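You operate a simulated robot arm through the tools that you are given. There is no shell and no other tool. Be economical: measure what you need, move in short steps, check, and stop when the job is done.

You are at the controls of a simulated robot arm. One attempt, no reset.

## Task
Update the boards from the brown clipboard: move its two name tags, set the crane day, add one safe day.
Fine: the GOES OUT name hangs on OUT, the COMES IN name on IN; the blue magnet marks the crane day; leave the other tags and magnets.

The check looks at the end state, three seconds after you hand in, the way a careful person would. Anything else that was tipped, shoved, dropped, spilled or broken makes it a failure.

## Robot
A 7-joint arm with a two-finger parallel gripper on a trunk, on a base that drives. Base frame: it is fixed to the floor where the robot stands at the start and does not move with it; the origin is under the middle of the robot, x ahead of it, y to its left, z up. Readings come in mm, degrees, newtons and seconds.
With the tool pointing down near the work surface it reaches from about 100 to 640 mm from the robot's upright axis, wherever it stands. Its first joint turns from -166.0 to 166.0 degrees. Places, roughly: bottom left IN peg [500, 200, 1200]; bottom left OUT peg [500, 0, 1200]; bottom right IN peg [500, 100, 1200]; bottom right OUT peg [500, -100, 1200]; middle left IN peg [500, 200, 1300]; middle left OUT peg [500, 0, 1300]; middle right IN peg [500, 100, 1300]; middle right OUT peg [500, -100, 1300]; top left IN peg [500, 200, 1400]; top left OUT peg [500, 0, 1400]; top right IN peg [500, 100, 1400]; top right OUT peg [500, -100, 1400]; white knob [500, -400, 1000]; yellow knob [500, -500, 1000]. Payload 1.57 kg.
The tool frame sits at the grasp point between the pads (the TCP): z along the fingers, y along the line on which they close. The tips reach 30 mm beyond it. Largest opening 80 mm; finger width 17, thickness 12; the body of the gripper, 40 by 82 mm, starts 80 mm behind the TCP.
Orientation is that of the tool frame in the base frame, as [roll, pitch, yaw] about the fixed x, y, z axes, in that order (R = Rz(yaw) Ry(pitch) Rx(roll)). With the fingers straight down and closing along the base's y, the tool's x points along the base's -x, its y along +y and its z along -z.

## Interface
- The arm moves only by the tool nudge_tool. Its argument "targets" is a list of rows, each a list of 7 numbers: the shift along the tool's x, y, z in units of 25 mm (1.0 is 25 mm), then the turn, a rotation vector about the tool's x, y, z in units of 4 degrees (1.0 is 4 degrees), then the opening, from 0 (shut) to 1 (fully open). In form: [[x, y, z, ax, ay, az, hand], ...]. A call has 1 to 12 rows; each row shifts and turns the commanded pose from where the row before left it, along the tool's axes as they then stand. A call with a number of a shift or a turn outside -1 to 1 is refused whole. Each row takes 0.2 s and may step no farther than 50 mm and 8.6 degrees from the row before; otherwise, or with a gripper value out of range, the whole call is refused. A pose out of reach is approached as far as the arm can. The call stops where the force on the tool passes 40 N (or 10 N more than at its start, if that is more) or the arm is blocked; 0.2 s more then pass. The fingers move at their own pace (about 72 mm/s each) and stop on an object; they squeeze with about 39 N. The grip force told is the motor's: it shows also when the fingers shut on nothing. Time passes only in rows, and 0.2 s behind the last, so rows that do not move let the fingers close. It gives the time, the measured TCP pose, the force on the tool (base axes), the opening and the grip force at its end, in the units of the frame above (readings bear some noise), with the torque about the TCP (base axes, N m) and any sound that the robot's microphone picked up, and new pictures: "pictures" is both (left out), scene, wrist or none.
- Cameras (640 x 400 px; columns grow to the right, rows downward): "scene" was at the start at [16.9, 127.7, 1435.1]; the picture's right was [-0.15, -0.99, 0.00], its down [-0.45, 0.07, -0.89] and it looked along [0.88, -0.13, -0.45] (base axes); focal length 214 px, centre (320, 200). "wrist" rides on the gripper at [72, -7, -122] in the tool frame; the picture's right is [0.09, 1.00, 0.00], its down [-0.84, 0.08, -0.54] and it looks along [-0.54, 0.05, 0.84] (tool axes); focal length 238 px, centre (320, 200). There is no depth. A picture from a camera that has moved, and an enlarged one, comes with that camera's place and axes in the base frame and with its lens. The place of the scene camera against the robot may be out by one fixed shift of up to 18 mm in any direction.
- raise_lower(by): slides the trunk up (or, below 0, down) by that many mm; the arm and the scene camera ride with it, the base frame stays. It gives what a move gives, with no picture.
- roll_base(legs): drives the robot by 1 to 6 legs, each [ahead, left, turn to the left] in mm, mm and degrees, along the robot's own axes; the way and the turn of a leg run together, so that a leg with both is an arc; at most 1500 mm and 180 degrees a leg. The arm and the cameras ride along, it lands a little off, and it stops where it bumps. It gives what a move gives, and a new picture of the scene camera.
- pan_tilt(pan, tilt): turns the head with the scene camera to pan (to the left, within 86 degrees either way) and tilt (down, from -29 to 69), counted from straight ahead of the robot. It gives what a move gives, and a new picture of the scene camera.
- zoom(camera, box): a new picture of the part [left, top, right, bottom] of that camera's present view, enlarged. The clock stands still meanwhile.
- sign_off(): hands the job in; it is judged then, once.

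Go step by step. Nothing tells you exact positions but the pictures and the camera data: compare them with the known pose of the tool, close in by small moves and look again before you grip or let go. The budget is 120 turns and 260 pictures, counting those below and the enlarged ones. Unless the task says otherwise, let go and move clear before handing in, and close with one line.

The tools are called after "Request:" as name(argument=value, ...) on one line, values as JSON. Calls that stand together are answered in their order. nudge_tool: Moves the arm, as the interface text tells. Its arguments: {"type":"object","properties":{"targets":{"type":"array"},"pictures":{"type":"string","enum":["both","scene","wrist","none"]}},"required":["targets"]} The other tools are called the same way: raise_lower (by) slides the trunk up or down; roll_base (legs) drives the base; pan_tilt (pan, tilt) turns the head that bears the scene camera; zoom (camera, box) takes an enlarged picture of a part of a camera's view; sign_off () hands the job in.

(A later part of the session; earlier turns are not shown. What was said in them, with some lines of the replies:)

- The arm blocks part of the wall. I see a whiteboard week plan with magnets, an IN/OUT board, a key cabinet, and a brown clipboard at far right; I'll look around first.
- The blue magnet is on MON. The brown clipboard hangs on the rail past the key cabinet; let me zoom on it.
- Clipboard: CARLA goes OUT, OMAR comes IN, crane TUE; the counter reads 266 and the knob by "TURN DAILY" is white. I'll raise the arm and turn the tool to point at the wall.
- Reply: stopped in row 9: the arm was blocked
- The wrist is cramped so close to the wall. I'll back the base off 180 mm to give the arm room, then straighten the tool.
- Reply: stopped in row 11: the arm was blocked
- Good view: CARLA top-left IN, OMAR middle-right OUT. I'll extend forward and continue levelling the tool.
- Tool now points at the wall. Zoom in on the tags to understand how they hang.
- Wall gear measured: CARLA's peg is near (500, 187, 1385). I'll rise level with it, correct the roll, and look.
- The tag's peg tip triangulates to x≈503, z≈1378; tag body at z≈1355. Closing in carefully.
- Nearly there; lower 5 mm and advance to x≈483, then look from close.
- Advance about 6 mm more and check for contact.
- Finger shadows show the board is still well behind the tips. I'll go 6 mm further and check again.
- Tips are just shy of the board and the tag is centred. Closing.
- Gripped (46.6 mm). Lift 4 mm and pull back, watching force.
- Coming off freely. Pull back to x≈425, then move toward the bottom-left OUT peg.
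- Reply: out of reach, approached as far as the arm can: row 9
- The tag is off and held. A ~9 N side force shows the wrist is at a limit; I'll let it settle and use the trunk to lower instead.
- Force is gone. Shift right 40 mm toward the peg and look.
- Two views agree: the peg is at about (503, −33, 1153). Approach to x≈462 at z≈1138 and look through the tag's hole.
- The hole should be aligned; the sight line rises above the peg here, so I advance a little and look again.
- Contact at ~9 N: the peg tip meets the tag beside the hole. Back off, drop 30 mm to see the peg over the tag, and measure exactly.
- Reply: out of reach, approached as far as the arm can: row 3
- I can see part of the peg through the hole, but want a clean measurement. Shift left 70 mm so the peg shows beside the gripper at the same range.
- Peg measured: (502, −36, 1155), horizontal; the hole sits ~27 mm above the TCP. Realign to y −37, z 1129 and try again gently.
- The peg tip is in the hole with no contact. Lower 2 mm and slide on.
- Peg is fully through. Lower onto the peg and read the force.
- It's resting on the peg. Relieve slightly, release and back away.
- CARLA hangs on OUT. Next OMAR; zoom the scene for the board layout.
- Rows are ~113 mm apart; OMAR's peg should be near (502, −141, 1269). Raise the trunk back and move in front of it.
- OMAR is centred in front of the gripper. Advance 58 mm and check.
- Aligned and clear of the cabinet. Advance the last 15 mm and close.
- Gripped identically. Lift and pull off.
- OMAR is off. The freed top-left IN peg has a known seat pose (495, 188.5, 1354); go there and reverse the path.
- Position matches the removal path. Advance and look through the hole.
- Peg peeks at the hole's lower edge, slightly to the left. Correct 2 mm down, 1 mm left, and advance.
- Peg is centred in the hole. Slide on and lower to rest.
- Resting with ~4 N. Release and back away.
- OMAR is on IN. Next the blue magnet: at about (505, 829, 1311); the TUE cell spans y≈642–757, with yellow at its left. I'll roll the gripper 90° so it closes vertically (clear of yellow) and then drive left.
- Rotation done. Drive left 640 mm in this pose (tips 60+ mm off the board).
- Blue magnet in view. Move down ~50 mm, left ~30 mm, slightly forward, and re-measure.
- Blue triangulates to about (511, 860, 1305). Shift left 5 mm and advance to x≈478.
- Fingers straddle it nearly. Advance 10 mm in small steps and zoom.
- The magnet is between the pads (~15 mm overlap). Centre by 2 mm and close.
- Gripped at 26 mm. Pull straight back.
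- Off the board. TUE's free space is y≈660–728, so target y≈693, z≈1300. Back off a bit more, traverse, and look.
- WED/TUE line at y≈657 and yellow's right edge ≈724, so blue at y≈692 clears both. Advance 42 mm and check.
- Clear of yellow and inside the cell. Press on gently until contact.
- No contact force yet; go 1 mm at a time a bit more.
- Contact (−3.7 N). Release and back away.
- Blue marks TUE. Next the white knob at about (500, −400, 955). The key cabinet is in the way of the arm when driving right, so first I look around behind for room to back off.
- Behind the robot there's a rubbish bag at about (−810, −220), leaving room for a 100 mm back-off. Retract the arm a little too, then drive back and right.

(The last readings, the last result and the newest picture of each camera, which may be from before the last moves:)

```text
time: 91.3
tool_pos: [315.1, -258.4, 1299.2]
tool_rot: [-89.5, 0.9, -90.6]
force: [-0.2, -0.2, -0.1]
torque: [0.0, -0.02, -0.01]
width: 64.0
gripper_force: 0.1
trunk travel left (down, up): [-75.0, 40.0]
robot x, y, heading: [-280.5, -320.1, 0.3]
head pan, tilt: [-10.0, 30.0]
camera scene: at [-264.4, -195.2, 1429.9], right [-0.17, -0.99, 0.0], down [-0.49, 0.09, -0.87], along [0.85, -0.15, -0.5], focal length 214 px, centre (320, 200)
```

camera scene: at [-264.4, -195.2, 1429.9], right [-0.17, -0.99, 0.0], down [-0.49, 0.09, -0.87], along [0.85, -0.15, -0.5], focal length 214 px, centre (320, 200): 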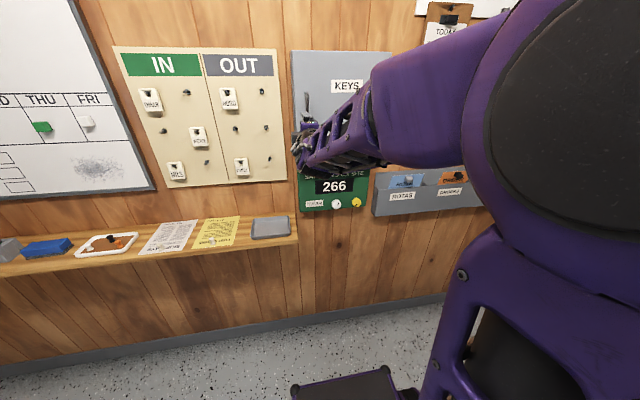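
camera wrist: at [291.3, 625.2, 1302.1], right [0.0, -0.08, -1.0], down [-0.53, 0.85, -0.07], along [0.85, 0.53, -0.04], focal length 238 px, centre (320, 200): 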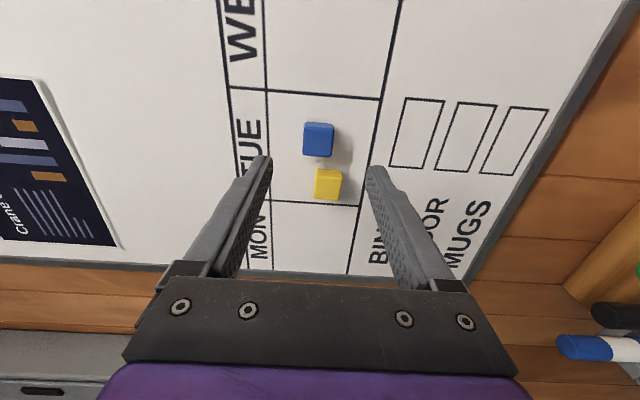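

Knob located at about (500, −401, 957). Lower trunk fully and bring the tool down and right at this standoff.

Request:
raise_lower(by=-75)

Request:
nudge_tool(targets=[[0.5, 1, 0, 0, 0, 0, 0.8], [0.5, 1, 0, 0, 0, 0, 0.8], [0.5, 1, 0, 0, 0, 0, 0.8], [0.5, 1, 0, 0, 0, 0, 0.8], [0.5, 1, 0, 0, 0, 0, 0.8], [0.5, 1, 0, 0, 0, 0, 0.8], [0.5, 1, 0, 0, 0, 0, 0.8], [0.5, 1, 0, 0, 0, 0, 0.8], [0.5, 1, 0, 0, 0, 0, 0.8], [0.5, 1, 0, 0, 0, 0, 0.8], [0.5, 0.6, 0, 0, 0, 0, 0.8], [0, 0, 0, 0, 0, 0, 0.8]], pictures="both")

```text
time: 92.4
tool_pos: [314.2, -258.1, 1225.0]
tool_rot: [-89.5, 1.0, -90.6]
force: [-0.1, -0.5, -0.7]
torque: [0.02, 0.01, 0.0]
width: 64.3
gripper_force: 0.0
trunk travel left (down, up): [0.0, 115.0]
robot x, y, heading: [-280.6, -322.9, 0.2]
head pan, tilt: [-10.0, 30.0]
```

```text
time: 95.0
tool_pos: [313.7, -326.7, 1081.4]
tool_rot: [-89.5, 0.8, -90.8]
force: [0.3, 0.3, 0.2]
torque: [0.02, -0.02, 0.01]
width: 63.8
gripper_force: 0.1
out of reach, approached as far as the arm can: row 2, 6, 7, 8, 9, 10, 11
trunk travel left (down, up): [0.0, 115.0]
robot x, y, heading: [-280.1, -323.8, 0.0]
head pan, tilt: [-10.0, 30.0]
camera scene: at [-264.4, -195.2, 1354.9], right [-0.17, -0.99, 0.0], down [-0.49, 0.09, -0.87], along [0.85, -0.15, -0.5], focal length 214 px, centre (320, 200)
camera wrist: at [191.5, -396.6, 1086.8], right [0.01, -0.08, -1.0], down [-0.53, 0.84, -0.07], along [0.85, 0.53, -0.04], focal length 238 px, centre (320, 200)
```

scene: 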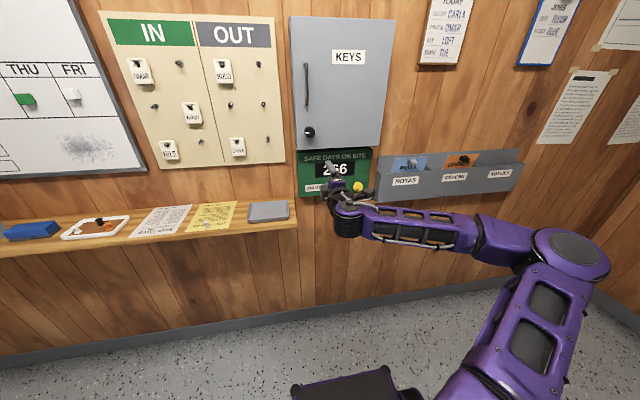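
wrist: 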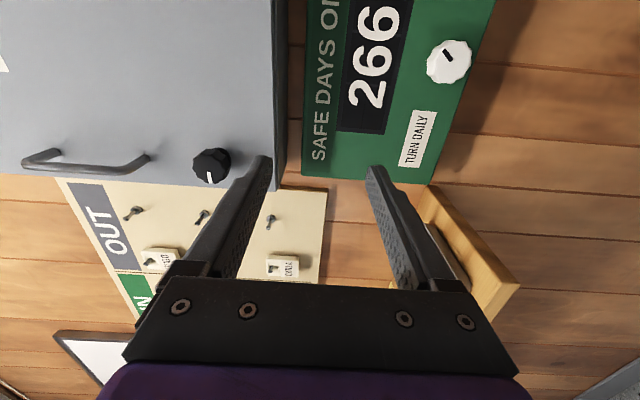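

Reach limit at this standoff. Try moving forward first, then down.

Request:
nudge_tool(targets=[[0.6, 0, 0.8, 0, 0, 0, 0.8], [0.6, 0.2, 0.8, 0, 0, 0, 0.8], [0.6, 0.4, 0.8, 0, 0, 0, 0.8], [0.6, 0.6, 0.8, 0, 0, 0, 0.8], [0.5, 0.8, 0.5, 0, 0, 0, 0.8], [0, 0.8, 0, 0, 0, 0, 0.8], [0, 0.8, 0, 0, 0, 0, 0.8], [0, 0.8, 0, 0, 0, 0, 0.8], [0, 0, 0, 0, 0, 0, 0.8]], pictures="both")

```text
time: 97.0
tool_pos: [327.6, -338.2, 1082.2]
tool_rot: [-89.8, 0.8, -90.7]
force: [0.2, 0.4, 0.3]
torque: [0.0, 0.02, 0.01]
width: 64.1
gripper_force: 0.0
out of reach, approached as far as the arm can: row 1, 2, 3, 4, 5, 6, 7, 8
trunk travel left (down, up): [0.0, 115.0]
robot x, y, heading: [-280.4, -318.8, 0.3]
head pan, tilt: [-10.0, 30.0]
camera scene: at [-264.4, -195.2, 1355.0], right [-0.17, -0.99, 0.0], down [-0.49, 0.09, -0.87], along [0.85, -0.15, -0.5], focal length 214 px, centre (320, 200)
camera wrist: at [204.8, -407.5, 1087.5], right [0.0, -0.08, -1.0], down [-0.53, 0.84, -0.07], along [0.85, 0.53, -0.04], focal length 238 px, centre (320, 200)
```

scene: 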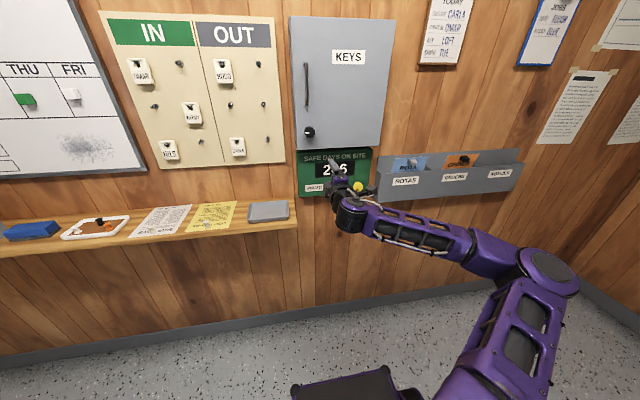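
wrist: 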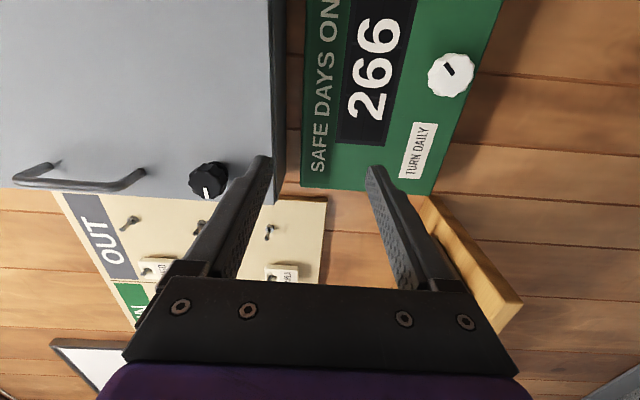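

The arm's wrist can't get lower with a level tool. Plan: roll back to horizontal closing, then pitch the fingers down ~35° so the pads still grip the knob's sides squarely, and turn about the knob's axis. Rolling first.

Request:
nudge_tool(targets=[[0, 0, 0, 0, 0, 1, 0.8], [0, 0, 0, 0, 0, 1, 0.8], [0, 0, 0, 0, 0, 1, 0.8], [0, 0, 0, 0, 0, 1, 0.8], [0, 0, 0, 0, 0, 1, 0.8], [0, 0, 0, 0, 0, 1, 0.8], [0, 0, 0, 0, 0, 1, 0.8], [0, 0, 0, 0, 0, 1, 0.8], [0, 0, 0, 0, 0, 1, 0.8], [0, 0, 0, 0, 0, 1, 0.8], [0, 0, 0, 0, 0, 1, 0.8], [0, 0, 0, 0, 0, 1, 0.8]], pictures="none")

Request:
nudge_tool(targets=[[0, 0, 0, 0, 0, 1, 0.8], [0, 0, 0, 0, 0, 1, 0.8], [0, 0, 0, 0, 0, 1, 0.8], [0, 0, 0, 0, 0, 1, 0.8], [0, 0, 0, 0, 0, 1, 0.8], [0, 0, 0, 0, 0, 1, 0.8], [0, 0, 0, 0, 0, 1, 0.8], [0, 0, 0, 0, 0, 1, 0.8], [0, 0, 0, 0, 0, 1, 0.8], [0, 0, 0, 0, 0, 1, 0.8], [0, 0, 0, 0, 0, 0.3, 0.8]], pictures="none")

Request:
nudge_tool(targets=[[0, 0, 0, 0, 1, 0, 0.8], [0, 0, 0, 0, 1, 0, 0.8], [0, 0, 0, 0, 1, 0, 0.8], [0, 0, 0, 0, 1, 0, 0.8], [0, 0, 0, 0, 1, 0, 0.8], [0, 0, 0, 0, 1, 0, 0.8], [0, 0, 0, 0, 1, 0, 0.8], [0, 0, 0, 0, 1, 0, 0.8], [0, 0, 0, 0, 0, 0, 0.8]], pictures="both")

```text
time: 99.6
tool_pos: [327.1, -338.0, 1086.2]
tool_rot: [-88.5, 46.5, -87.8]
force: [0.2, 0.2, 0.1]
torque: [-0.01, -0.03, 0.02]
width: 64.2
gripper_force: 0.0
out of reach, approached as far as the arm can: row 2
trunk travel left (down, up): [0.0, 115.0]
robot x, y, heading: [-282.9, -318.1, 0.1]
head pan, tilt: [-10.0, 30.0]
```

```text
time: 102.0
tool_pos: [326.7, -337.7, 1085.3]
tool_rot: [-65.8, 87.5, -64.7]
force: [0.3, -0.2, 0.0]
torque: [0.02, 0.0, 0.01]
width: 64.0
gripper_force: 0.1
trunk travel left (down, up): [0.0, 115.0]
robot x, y, heading: [-279.4, -319.5, 0.2]
head pan, tilt: [-10.0, 30.0]
```

```text
time: 104.0
tool_pos: [326.5, -338.1, 1086.5]
tool_rot: [-175.5, 58.8, -175.1]
force: [0.4, 0.4, -0.1]
torque: [-0.01, 0.0, -0.03]
width: 64.1
gripper_force: 0.0
trunk travel left (down, up): [0.0, 115.0]
robot x, y, heading: [-280.6, -321.2, -0.1]
head pan, tilt: [-10.0, 30.0]
camera scene: at [-264.5, -195.2, 1354.9], right [-0.17, -0.99, 0.0], down [-0.49, 0.08, -0.87], along [0.85, -0.15, -0.5], focal length 214 px, centre (320, 200)
camera wrist: at [185.4, -345.2, 1087.9], right [-0.07, 0.99, -0.12], down [-0.04, 0.12, 0.99], along [1.0, 0.07, 0.03], focal length 238 px, centre (320, 200)
```

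scene: 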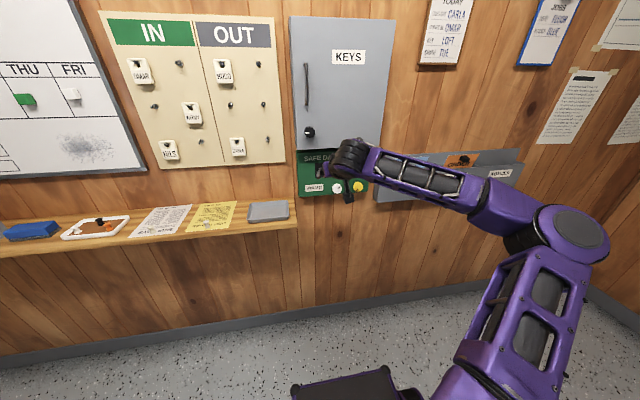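
wrist: 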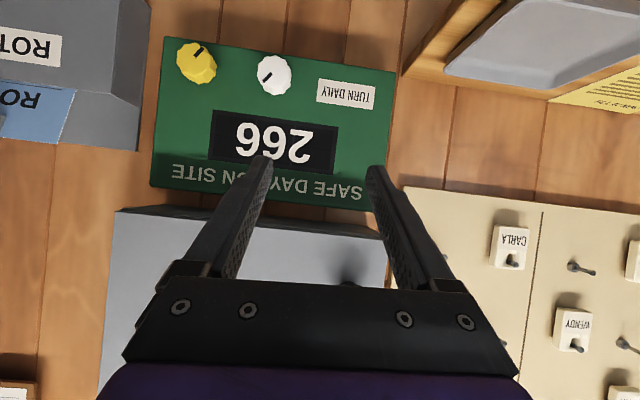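

Now there's room: tool is 31° down, and the white knob is at about (500, −401, 950). Move toward it and look.

Request:
nudge_tool(targets=[[0.17, -0.315, 0.7, 0, 0, 0.58, 0.8], [0.17, -0.315, 0.7, 0, 0, 0, 0.8], [0.17, -0.315, 0.7, 0, 0, 0, 0.8], [0.17, -0.315, 0.7, 0, 0, 0, 0.8], [0.17, -0.315, 0.7, 0, 0, 0, 0.8], [0.17, -0.315, 0.7, 0, 0, 0, 0.8], [0.17, -0.315, 0.7, 0, 0, 0, 0.8], [0.17, -0.315, 0.7, 0, 0, 0, 0.8], [0, 0, 0, 0, 0, 0, 0.8]], pictures="both")

```text
time: 106.0
tool_pos: [430.4, -401.3, 986.4]
tool_rot: [-179.3, 59.1, -179.6]
force: [0.3, -0.3, -0.2]
torque: [0.0, 0.03, 0.0]
width: 64.1
gripper_force: 0.0
trunk travel left (down, up): [0.0, 115.0]
robot x, y, heading: [-278.6, -319.0, 0.1]
head pan, tilt: [-10.0, 30.0]
camera scene: at [-264.4, -195.2, 1355.0], right [-0.17, -0.99, 0.0], down [-0.49, 0.09, -0.87], along [0.85, -0.15, -0.5], focal length 214 px, centre (320, 200)
camera wrist: at [288.2, -407.2, 987.2], right [-0.05, 1.0, -0.09], down [-0.03, 0.08, 1.0], along [1.0, 0.05, 0.03], focal length 238 px, centre (320, 200)
```

scene: 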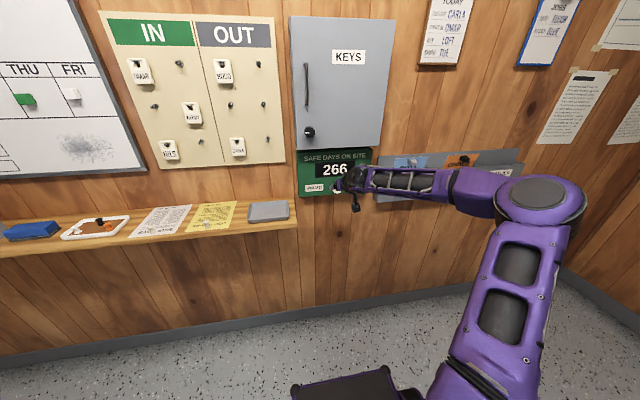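
wrist: 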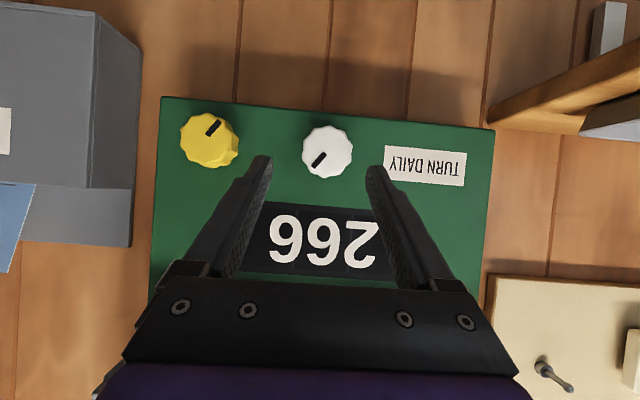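

White knob's face is at about (482, −396, 954), diameter ≈41 mm. Approach with the gripper fully open.

Request:
nudge_tool(targets=[[-0.1, 0.21, 0, 0, 0, 0, 1], [-0.09, 0, 0.5, 0, 0, 0, 1], [0, 0, 0.5, 0, 0, 0, 1], [0, 0, 0.36, 0, 0, 0, 1], [0, 0, 0, 0, 0, 0, 1]], pictures="wrist")

```text
time: 107.2
tool_pos: [460.5, -395.6, 972.8]
tool_rot: [-179.3, 59.1, -179.4]
force: [0.0, 0.1, 0.4]
torque: [0.01, -0.01, 0.01]
width: 80.0
gripper_force: 0.0
trunk travel left (down, up): [0.0, 115.0]
robot x, y, heading: [-279.3, -316.5, 0.2]
head pan, tilt: [-10.0, 30.0]
camera wrist: at [319.5, -401.7, 973.8], right [-0.05, 1.0, -0.09], down [-0.03, 0.08, 1.0], along [1.0, 0.05, 0.03], focal length 238 px, centre (320, 200)
```

wrist: 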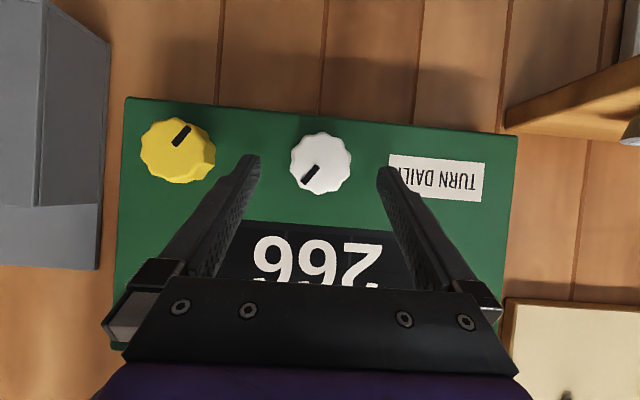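

Well aligned. Advance the last ~13 mm.

Request:
nudge_tool(targets=[[-0.02, 0, 0.2, 0, 0, 0, 1], [-0.02, 0, 0.2, 0, 0, 0, 1], [0, 0, 0.14, 0, 0, 0, 1], [0, 0, 0, 0, 0, 0, 1]], pictures="none")

Request:
zoom(camera="wrist", box=[220, 100, 420, 240])

Request:
pan_tilt(pan=-10, tilt=25)

Request:
zoom(camera="scene", box=[280, 100, 400, 220])

```text
time: 108.0
tool_pos: [469.2, -396.3, 968.4]
tool_rot: [-179.4, 59.1, -179.6]
force: [-24.9, -1.6, 10.6]
torque: [0.1, -0.04, 0.59]
width: 78.9
gripper_force: 0.0
trunk travel left (down, up): [0.0, 115.0]
robot x, y, heading: [-281.3, -319.8, 0.2]
head pan, tilt: [-10.0, 30.0]
stopped in row 4: the force on the tool passed its limit at 43 N (the readings are from after the stop); the commanded pose is now the measured one
```

```text
2.86 times, centred on (320, 170) of wrist
camera zoom: at [327.2, -401.1, 970.0], right [-0.05, 1.0, -0.08], down [-0.04, 0.08, 1.0], along [1.0, 0.05, 0.03], focal length 681 px, centre (320, 286)
```

zoom: 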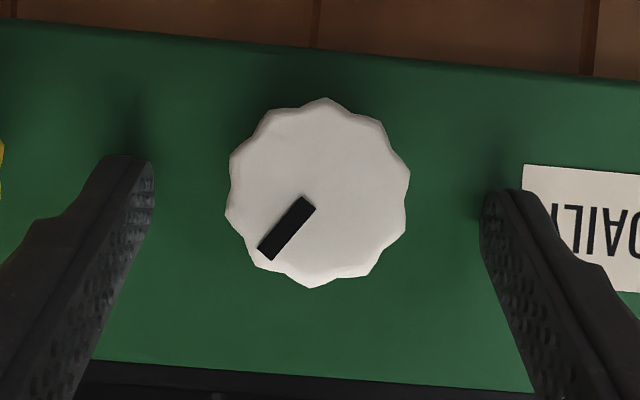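

```text
time: 108.7
tool_pos: [468.5, -395.2, 969.6]
tool_rot: [-179.4, 59.1, -179.5]
force: [-33.2, -2.3, 13.4]
torque: [0.21, -0.09, 0.73]
width: 79.3
gripper_force: 0.1
trunk travel left (down, up): [0.0, 115.0]
robot x, y, heading: [-281.8, -323.1, 0.1]
head pan, tilt: [-10.0, 25.0]
camera scene: at [-267.3, -195.6, 1363.0], right [-0.17, -0.99, 0.0], down [-0.41, 0.07, -0.91], along [0.89, -0.15, -0.42], focal length 214 px, centre (320, 200)
```

scene: 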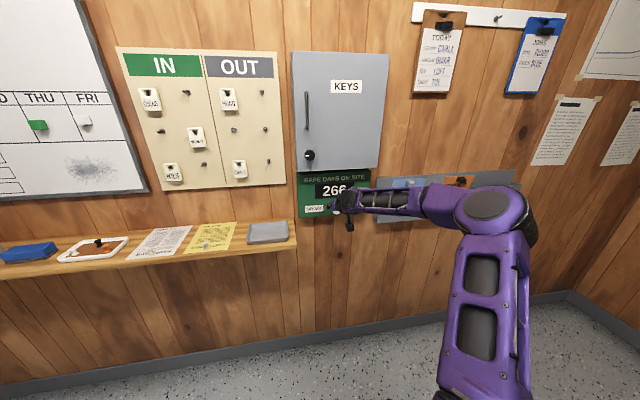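

```text
3.33 times, centred on (340, 160) of scene
camera zoom: at [-267.3, -195.6, 1363.0], right [-0.17, -0.99, 0.0], down [-0.41, 0.07, -0.91], along [0.89, -0.15, -0.42], focal length 715 px, centre (253, 333)
```

zoom: 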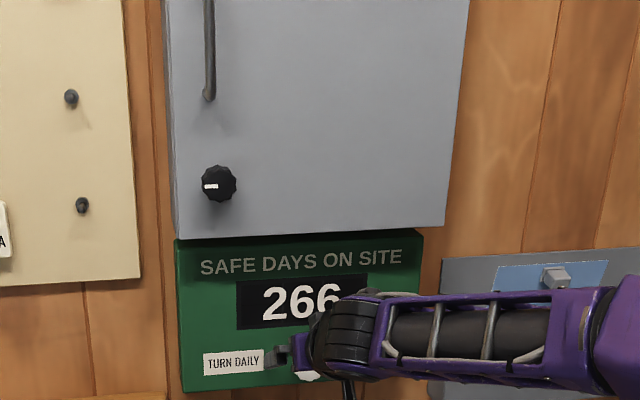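

The fingertips touched the panel (no harm; panel at x≈499). Back off 3 mm, then close on the knob.

Request:
nudge_tool(targets=[[0.02, 0, -0.14, 0, 0, 0, 1], [0, 0, 0, 0, 0, 0, 1]], pictures="none")

Request:
nudge_tool(targets=[[0, 0, 0, 0, 0, 0, 0.3], [0, 0, 0, 0, 0, 0, 0], [0, 0, 0, 0, 0, 0, 0]], pictures="wrist")

```text
time: 109.3
tool_pos: [468.7, -396.3, 967.0]
tool_rot: [-179.3, 58.9, -179.6]
force: [0.2, -0.3, 0.0]
torque: [0.0, -0.01, 0.01]
width: 80.0
gripper_force: 0.2
trunk travel left (down, up): [0.0, 115.0]
robot x, y, heading: [-278.3, -315.8, 0.2]
head pan, tilt: [-10.0, 25.0]
```

```text
time: 110.1
tool_pos: [467.6, -396.9, 966.3]
tool_rot: [-179.4, 59.0, -179.6]
force: [1.2, -6.0, -0.4]
torque: [-0.07, -0.12, 0.32]
width: 37.5
gripper_force: 39.5
trunk travel left (down, up): [0.0, 115.0]
robot x, y, heading: [-279.8, -320.8, 0.2]
head pan, tilt: [-10.0, 25.0]
camera wrist: at [326.3, -402.2, 968.7], right [-0.04, 1.0, -0.09], down [-0.03, 0.08, 1.0], along [1.0, 0.05, 0.03], focal length 238 px, centre (320, 200)
```

wrist: 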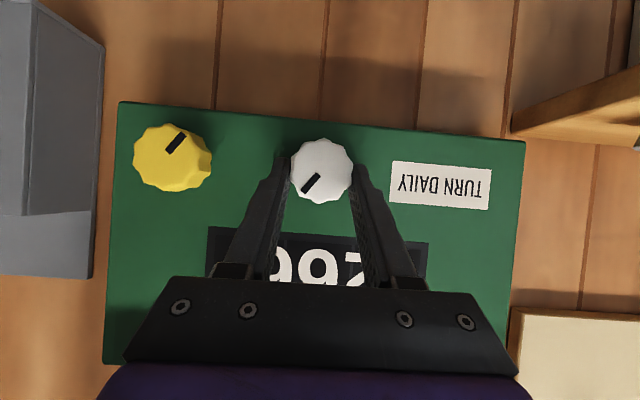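

Knob gripped. Turn clockwise 20° about the knob's axis and watch the counter.

Request:
nudge_tool(targets=[[0, -0.037, 0, -0.515, 0, 0.857, 0], [0, -0.037, 0, -0.515, 0, 0.857, 0], [0, -0.037, 0, -0.515, 0, 0.857, 0], [0, -0.037, 0, -0.515, 0, 0.857, 0], [0, -0.037, 0, -0.515, 0, 0.857, 0], [0, 0, 0, 0, 0, 0, 0]], pictures="wrist")

Request:
zoom(camera="scene", box=[280, 150, 380, 220])

```text
time: 111.5
tool_pos: [467.8, -401.8, 966.3]
tool_rot: [145.1, 53.7, 150.7]
force: [1.2, -9.3, 2.1]
torque: [-0.1, 0.29, 0.31]
width: 37.6
gripper_force: 43.7
trunk travel left (down, up): [0.0, 115.0]
robot x, y, heading: [-281.0, -320.7, 0.1]
head pan, tilt: [-10.0, 25.0]
camera wrist: at [326.3, -406.4, 965.6], right [-0.05, 0.96, 0.26], down [-0.03, -0.26, 0.96], along [1.0, 0.03, 0.04], focal length 238 px, centre (320, 200)
```

wrist: 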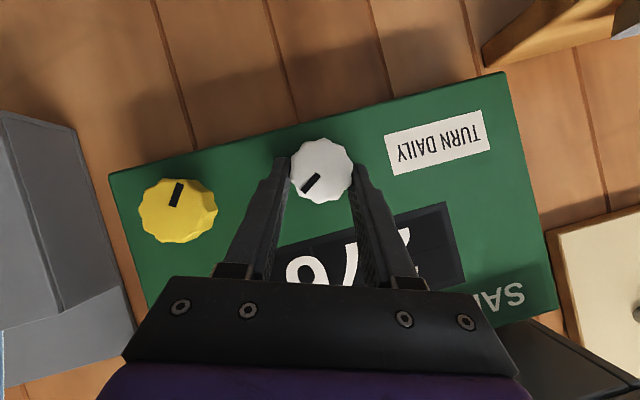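

```text
5.71 times, centred on (330, 185) of scene
camera zoom: at [-263.5, -196.3, 1363.0], right [-0.17, -0.99, 0.0], down [-0.42, 0.07, -0.91], along [0.89, -0.15, -0.42], focal length 1226 px, centre (263, 286)
```

zoom: 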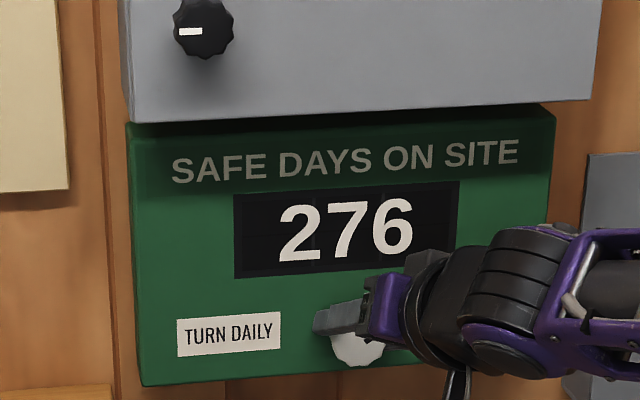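

The counter went to 276: white drives the tens. Turn it back by the same 20°, then the yellow knob must be the units.

Request:
nudge_tool(targets=[[0, 0.037, 0, 0.515, 0, -0.857, 0], [0, 0.037, 0, 0.515, 0, -0.857, 0], [0, 0.037, 0, 0.515, 0, -0.857, 0], [0, 0.037, 0, 0.515, 0, -0.857, 0], [0, 0.037, 0, 0.515, 0, -0.857, 0], [0, 0, 0, 0, 0, 0, 0]], pictures="wrist")

Request:
zoom(camera="scene", box=[280, 150, 380, 220])

```text
time: 112.9
tool_pos: [467.4, -397.7, 967.9]
tool_rot: [-179.3, 58.9, -179.6]
force: [1.4, -12.6, 0.0]
torque: [-0.18, 0.11, 0.06]
width: 37.3
gripper_force: 43.7
trunk travel left (down, up): [0.0, 115.0]
robot x, y, heading: [-278.6, -319.7, 0.0]
head pan, tilt: [-10.0, 25.0]
camera wrist: at [326.3, -402.3, 968.9], right [-0.05, 1.0, -0.08], down [-0.03, 0.08, 1.0], along [1.0, 0.05, 0.03], focal length 238 px, centre (320, 200)
```

wrist: 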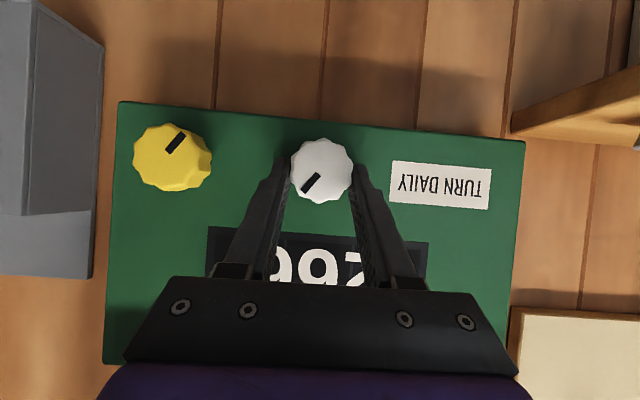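

```text
5.71 times, centred on (330, 185) of scene
camera zoom: at [-263.2, -196.4, 1363.0], right [-0.17, -0.99, 0.0], down [-0.42, 0.07, -0.91], along [0.89, -0.15, -0.42], focal length 1226 px, centre (263, 286)
```

zoom: 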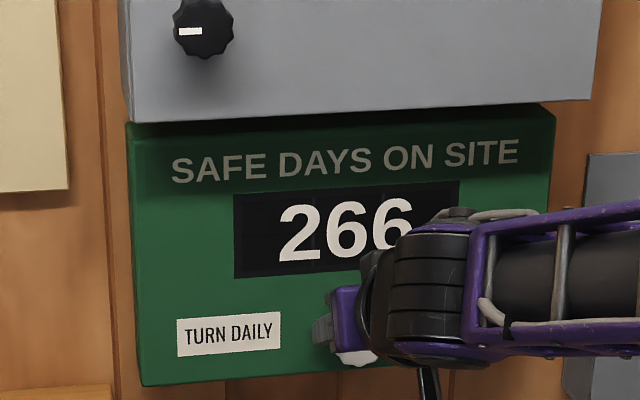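

Back at 266. Release, back off, and shift 95 mm right to the yellow knob.

Request:
nudge_tool(targets=[[0, 0, 0, 0, 0, 0, 0.7], [0, 0, 0, 0, 0, 0, 1], [0, 0, 0, 0, 0, 0, 1], [0, 0, -1, 0, 0, 0, 1], [0, 0, -1, 0, 0, 0, 1], [0, -0.95, 0, 0, 0, 0, 1], [0, -0.95, 0, 0, 0, 0, 1], [0, -0.95, 0, 0, 0, 0, 1], [0, -0.95, 0, 0, 0, 0, 1], [0, 0, 0, 0, 0, 0, 1]], pictures="wrist")

Request:
zoom(camera="scene", box=[280, 150, 380, 220])

```text
time: 115.1
tool_pos: [425.0, -490.5, 993.6]
tool_rot: [-179.5, 59.0, -179.5]
force: [-0.1, 1.1, -0.1]
torque: [-0.03, 0.02, -0.01]
width: 80.2
gripper_force: 0.1
trunk travel left (down, up): [0.0, 115.0]
robot x, y, heading: [-277.1, -320.0, 0.1]
head pan, tilt: [-10.0, 25.0]
camera wrist: at [283.7, -496.6, 995.7], right [-0.05, 1.0, -0.08], down [-0.03, 0.08, 1.0], along [1.0, 0.05, 0.03], focal length 238 px, centre (320, 200)
```

wrist: 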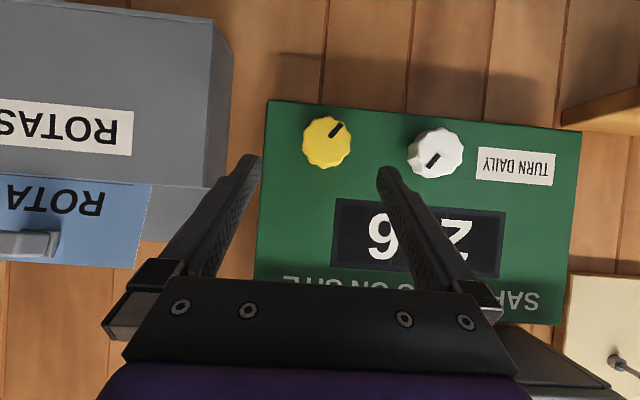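

```text
5.71 times, centred on (330, 185) of scene
camera zoom: at [-263.4, -195.5, 1362.9], right [-0.17, -0.99, 0.0], down [-0.42, 0.07, -0.91], along [0.89, -0.15, -0.42], focal length 1226 px, centre (263, 286)
```

zoom: 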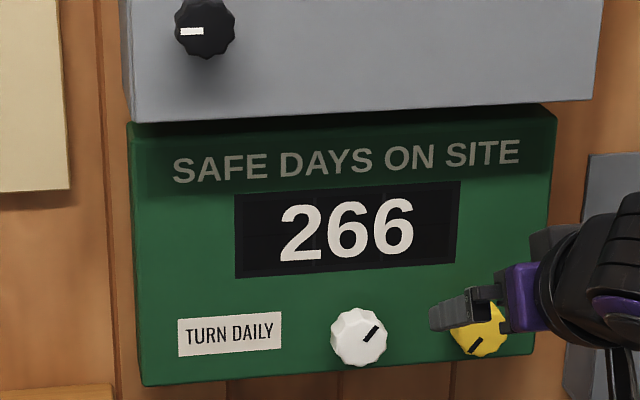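

Counter steady at 266. The yellow knob is straight ahead; approach the same way.

Request:
nudge_tool(targets=[[0, -0.04, 0.7, 0, 0, 0, 1], [0, 0, 0.7, 0, 0, 0, 1], [0, 0, 0.3, 0, 0, 0, 1], [0, 0, 0.25, 0, 0, 0, 1], [0, 0, 0, 0, 0, 0, 1]], pictures="wrist")

```text
time: 116.3
tool_pos: [467.4, -492.1, 969.8]
tool_rot: [-179.4, 58.9, -179.5]
force: [0.2, -0.1, 0.8]
torque: [0.0, 0.0, -0.03]
width: 79.9
gripper_force: 0.1
trunk travel left (down, up): [0.0, 115.0]
robot x, y, heading: [-283.5, -319.9, 0.2]
head pan, tilt: [-10.0, 25.0]
camera wrist: at [325.5, -497.2, 970.4], right [-0.05, 1.0, -0.08], down [-0.03, 0.08, 1.0], along [1.0, 0.05, 0.03], focal length 238 px, centre (320, 200)
```

wrist: 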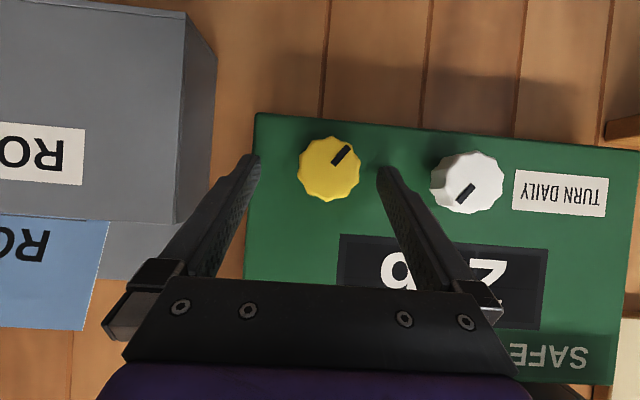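

Shift 4 mm left to centre on the knob, then close.

Request:
nudge_tool(targets=[[0.05, 0.17, 0.03, 0, 0, 0, 1], [0, 0, 0, 0, 0, 0, 1], [0, 0, 0, 0, 0, 0, 0.3], [0, 0, 0, 0, 0, 0, 0], [0, 0, 0, 0, 0, 0, 0]], pictures="wrist")

```text
time: 117.5
tool_pos: [466.1, -487.1, 967.3]
tool_rot: [-179.4, 58.8, -179.5]
force: [0.6, 1.3, -0.1]
torque: [0.02, 0.22, 0.54]
width: 37.4
gripper_force: 39.1
trunk travel left (down, up): [0.0, 115.0]
robot x, y, heading: [-279.5, -320.3, 0.1]
head pan, tilt: [-10.0, 25.0]
camera wrist: at [325.4, -492.7, 968.9], right [-0.05, 1.0, -0.08], down [-0.03, 0.08, 1.0], along [1.0, 0.05, 0.03], focal length 238 px, centre (320, 200)
```

wrist: 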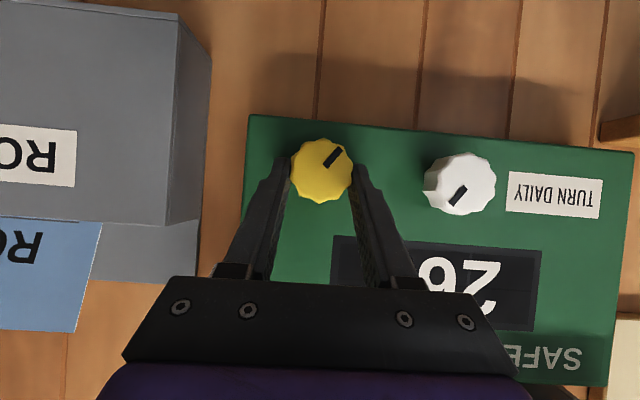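

Gripped. Turn clockwise 20° and read the counter.

Request:
nudge_tool(targets=[[0, -0.037, 0, -0.515, 0, 0.857, 0], [0, -0.037, 0, -0.515, 0, 0.857, 0], [0, -0.037, 0, -0.515, 0, 0.857, 0], [0, -0.037, 0, -0.515, 0, 0.857, 0], [0, -0.037, 0, -0.515, 0, 0.857, 0], [0, 0, 0, 0, 0, 0, 0]], pictures="wrist")

Request:
zoom(camera="scene", box=[280, 150, 380, 220])

```text
time: 118.9
tool_pos: [466.9, -491.4, 967.1]
tool_rot: [145.3, 53.7, 150.7]
force: [1.6, 2.0, 2.3]
torque: [0.07, -0.35, 0.89]
width: 37.2
gripper_force: 43.0
trunk travel left (down, up): [0.0, 115.0]
robot x, y, heading: [-279.4, -319.9, 0.4]
head pan, tilt: [-10.0, 25.0]
camera wrist: at [325.4, -497.0, 966.1], right [-0.05, 0.96, 0.26], down [-0.03, -0.26, 0.96], along [1.0, 0.04, 0.04], focal length 238 px, centre (320, 200)
```

wrist: 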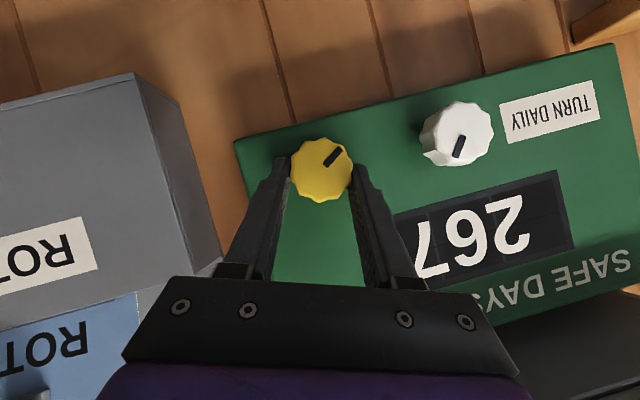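

```text
5.71 times, centred on (330, 185) of scene
camera zoom: at [-263.5, -195.2, 1362.9], right [-0.17, -0.99, 0.0], down [-0.42, 0.07, -0.91], along [0.89, -0.15, -0.42], focal length 1226 px, centre (263, 286)
```

zoom: 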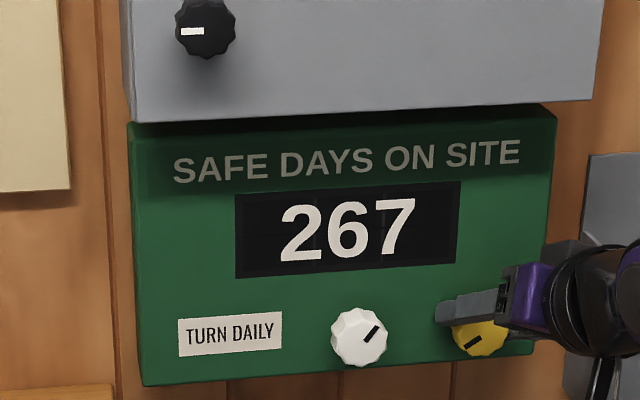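

267. Add 4° more so it isn't sitting near the changeover, then check.

Request:
nudge_tool(targets=[[0, -0.037, 0, -0.515, 0, 0.857, 0], [0, 0, 0, 0, 0, 0, 0]], pictures="wrist")

```text
time: 119.5
tool_pos: [467.7, -492.5, 967.2]
tool_rot: [139.5, 51.6, 146.3]
force: [0.1, 4.1, 1.5]
torque: [0.06, -1.02, 0.79]
width: 37.4
gripper_force: 43.1
trunk travel left (down, up): [0.0, 115.0]
robot x, y, heading: [-280.2, -322.9, 0.4]
head pan, tilt: [-10.0, 25.0]
camera wrist: at [325.4, -497.7, 965.4], right [-0.05, 0.94, 0.33], down [-0.03, -0.33, 0.94], along [1.0, 0.03, 0.05], focal length 238 px, centre (320, 200)
```

wrist: 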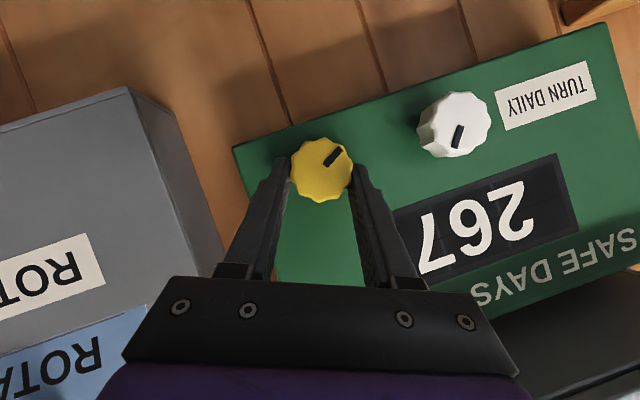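

Still 267. Release and back away, then verify.

Request:
nudge_tool(targets=[[0, 0, 0, 0, 0, 0, 0.7], [0, 0, 0, 0, 0, 0, 1], [0, 0, 0, 0, 0, 0, 1], [0, 0, -0.6, 0, 0, 0, 1], [0, 0, -1, 0, 0, 0, 1], [0, 0, -1, 0, 0, 0, 1], [0, 0, -1, 0, 0, 0, 1], [0, 0, -1, 0, 0, 0, 1]], pictures="both")

Request:
zoom(camera="scene", box=[280, 150, 380, 220])

Request:
zoom(camera="scene", box=[100, 40, 300, 200])

Request:
pan_tilt(pan=45, tilt=20)

```text
time: 121.3
tool_pos: [369.2, -516.8, 1020.7]
tool_rot: [139.6, 51.7, 146.3]
force: [0.0, 0.0, -0.2]
torque: [0.01, 0.0, 0.01]
width: 79.8
gripper_force: 0.1
trunk travel left (down, up): [0.0, 115.0]
robot x, y, heading: [-280.6, -320.8, 0.1]
head pan, tilt: [-10.0, 25.0]
camera scene: at [-263.2, -195.5, 1362.9], right [-0.17, -0.99, 0.0], down [-0.42, 0.07, -0.91], along [0.89, -0.15, -0.42], focal length 214 px, centre (320, 200)
camera wrist: at [227.2, -522.1, 1019.1], right [-0.05, 0.94, 0.33], down [-0.03, -0.33, 0.94], along [1.0, 0.03, 0.04], focal length 238 px, centre (320, 200)
```

scene: 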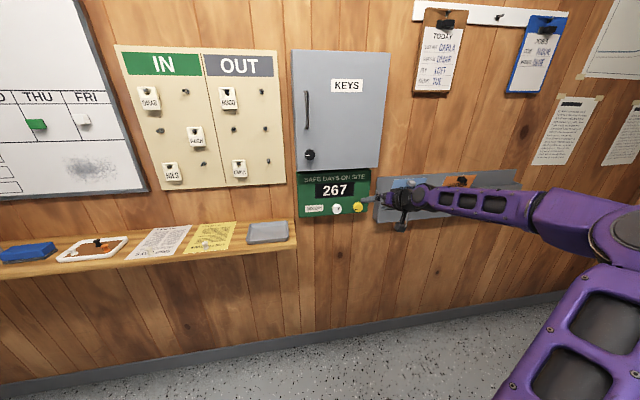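
wrist: 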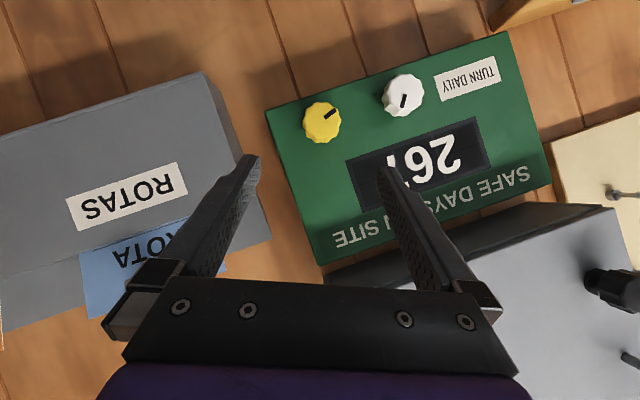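

```text
5.71 times, centred on (330, 185) of scene
camera zoom: at [-263.2, -195.5, 1362.9], right [-0.17, -0.99, 0.0], down [-0.42, 0.07, -0.91], along [0.89, -0.15, -0.42], focal length 1226 px, centre (263, 286)
```

zoom: 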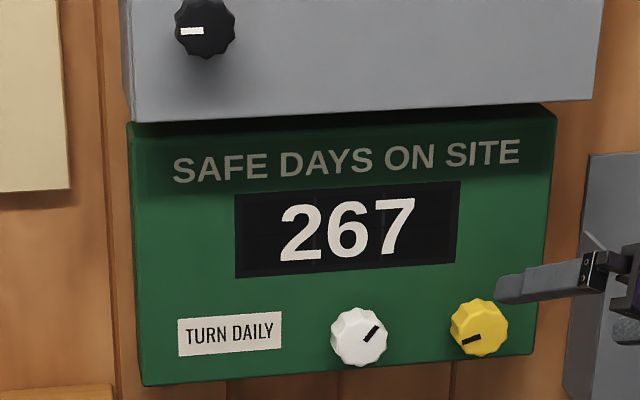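

```text
2.50 times, centred on (200, 120) of scene
camera zoom: at [-263.2, -195.5, 1362.9], right [-0.17, -0.99, 0.0], down [-0.42, 0.07, -0.91], along [0.89, -0.15, -0.42], focal length 536 px, centre (620, 400)
```

zoom: 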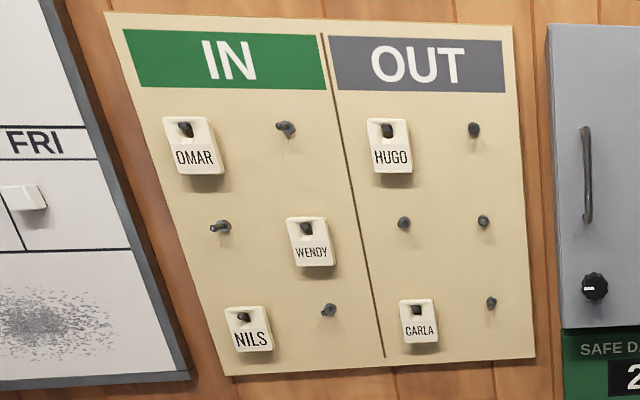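

```text
time: 122.5
tool_pos: [370.3, -517.3, 1020.7]
tool_rot: [139.7, 51.6, 146.3]
force: [-0.7, 0.1, 0.0]
torque: [0.03, 0.0, -0.02]
width: 79.8
gripper_force: 0.0
trunk travel left (down, up): [0.0, 115.0]
robot x, y, heading: [-284.5, -322.9, 0.0]
head pan, tilt: [45.0, 20.0]
camera scene: at [-288.5, -113.8, 1371.0], right [0.71, -0.71, 0.0], down [-0.24, -0.24, -0.94], along [0.66, 0.67, -0.34], focal length 214 px, centre (320, 200)
```

scene: 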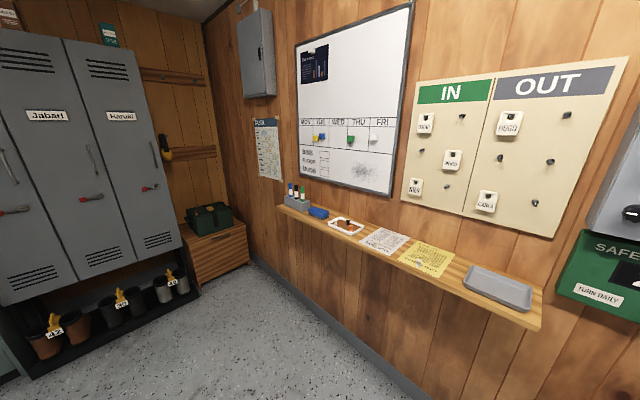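

Both tags hang correctly, blue is in TUE, the counter shows 267, and nothing else is disturbed. Handing in.

Request:
sign_off()

```text
The job is handed in.
```

The job is handed in: CARLA hangs on OUT, OMAR on IN, the blue magnet marks TUE and the counter reads 267. I first turned the white knob, which moved the tens to 276, so I set it back to 266 and used the yellow knob.
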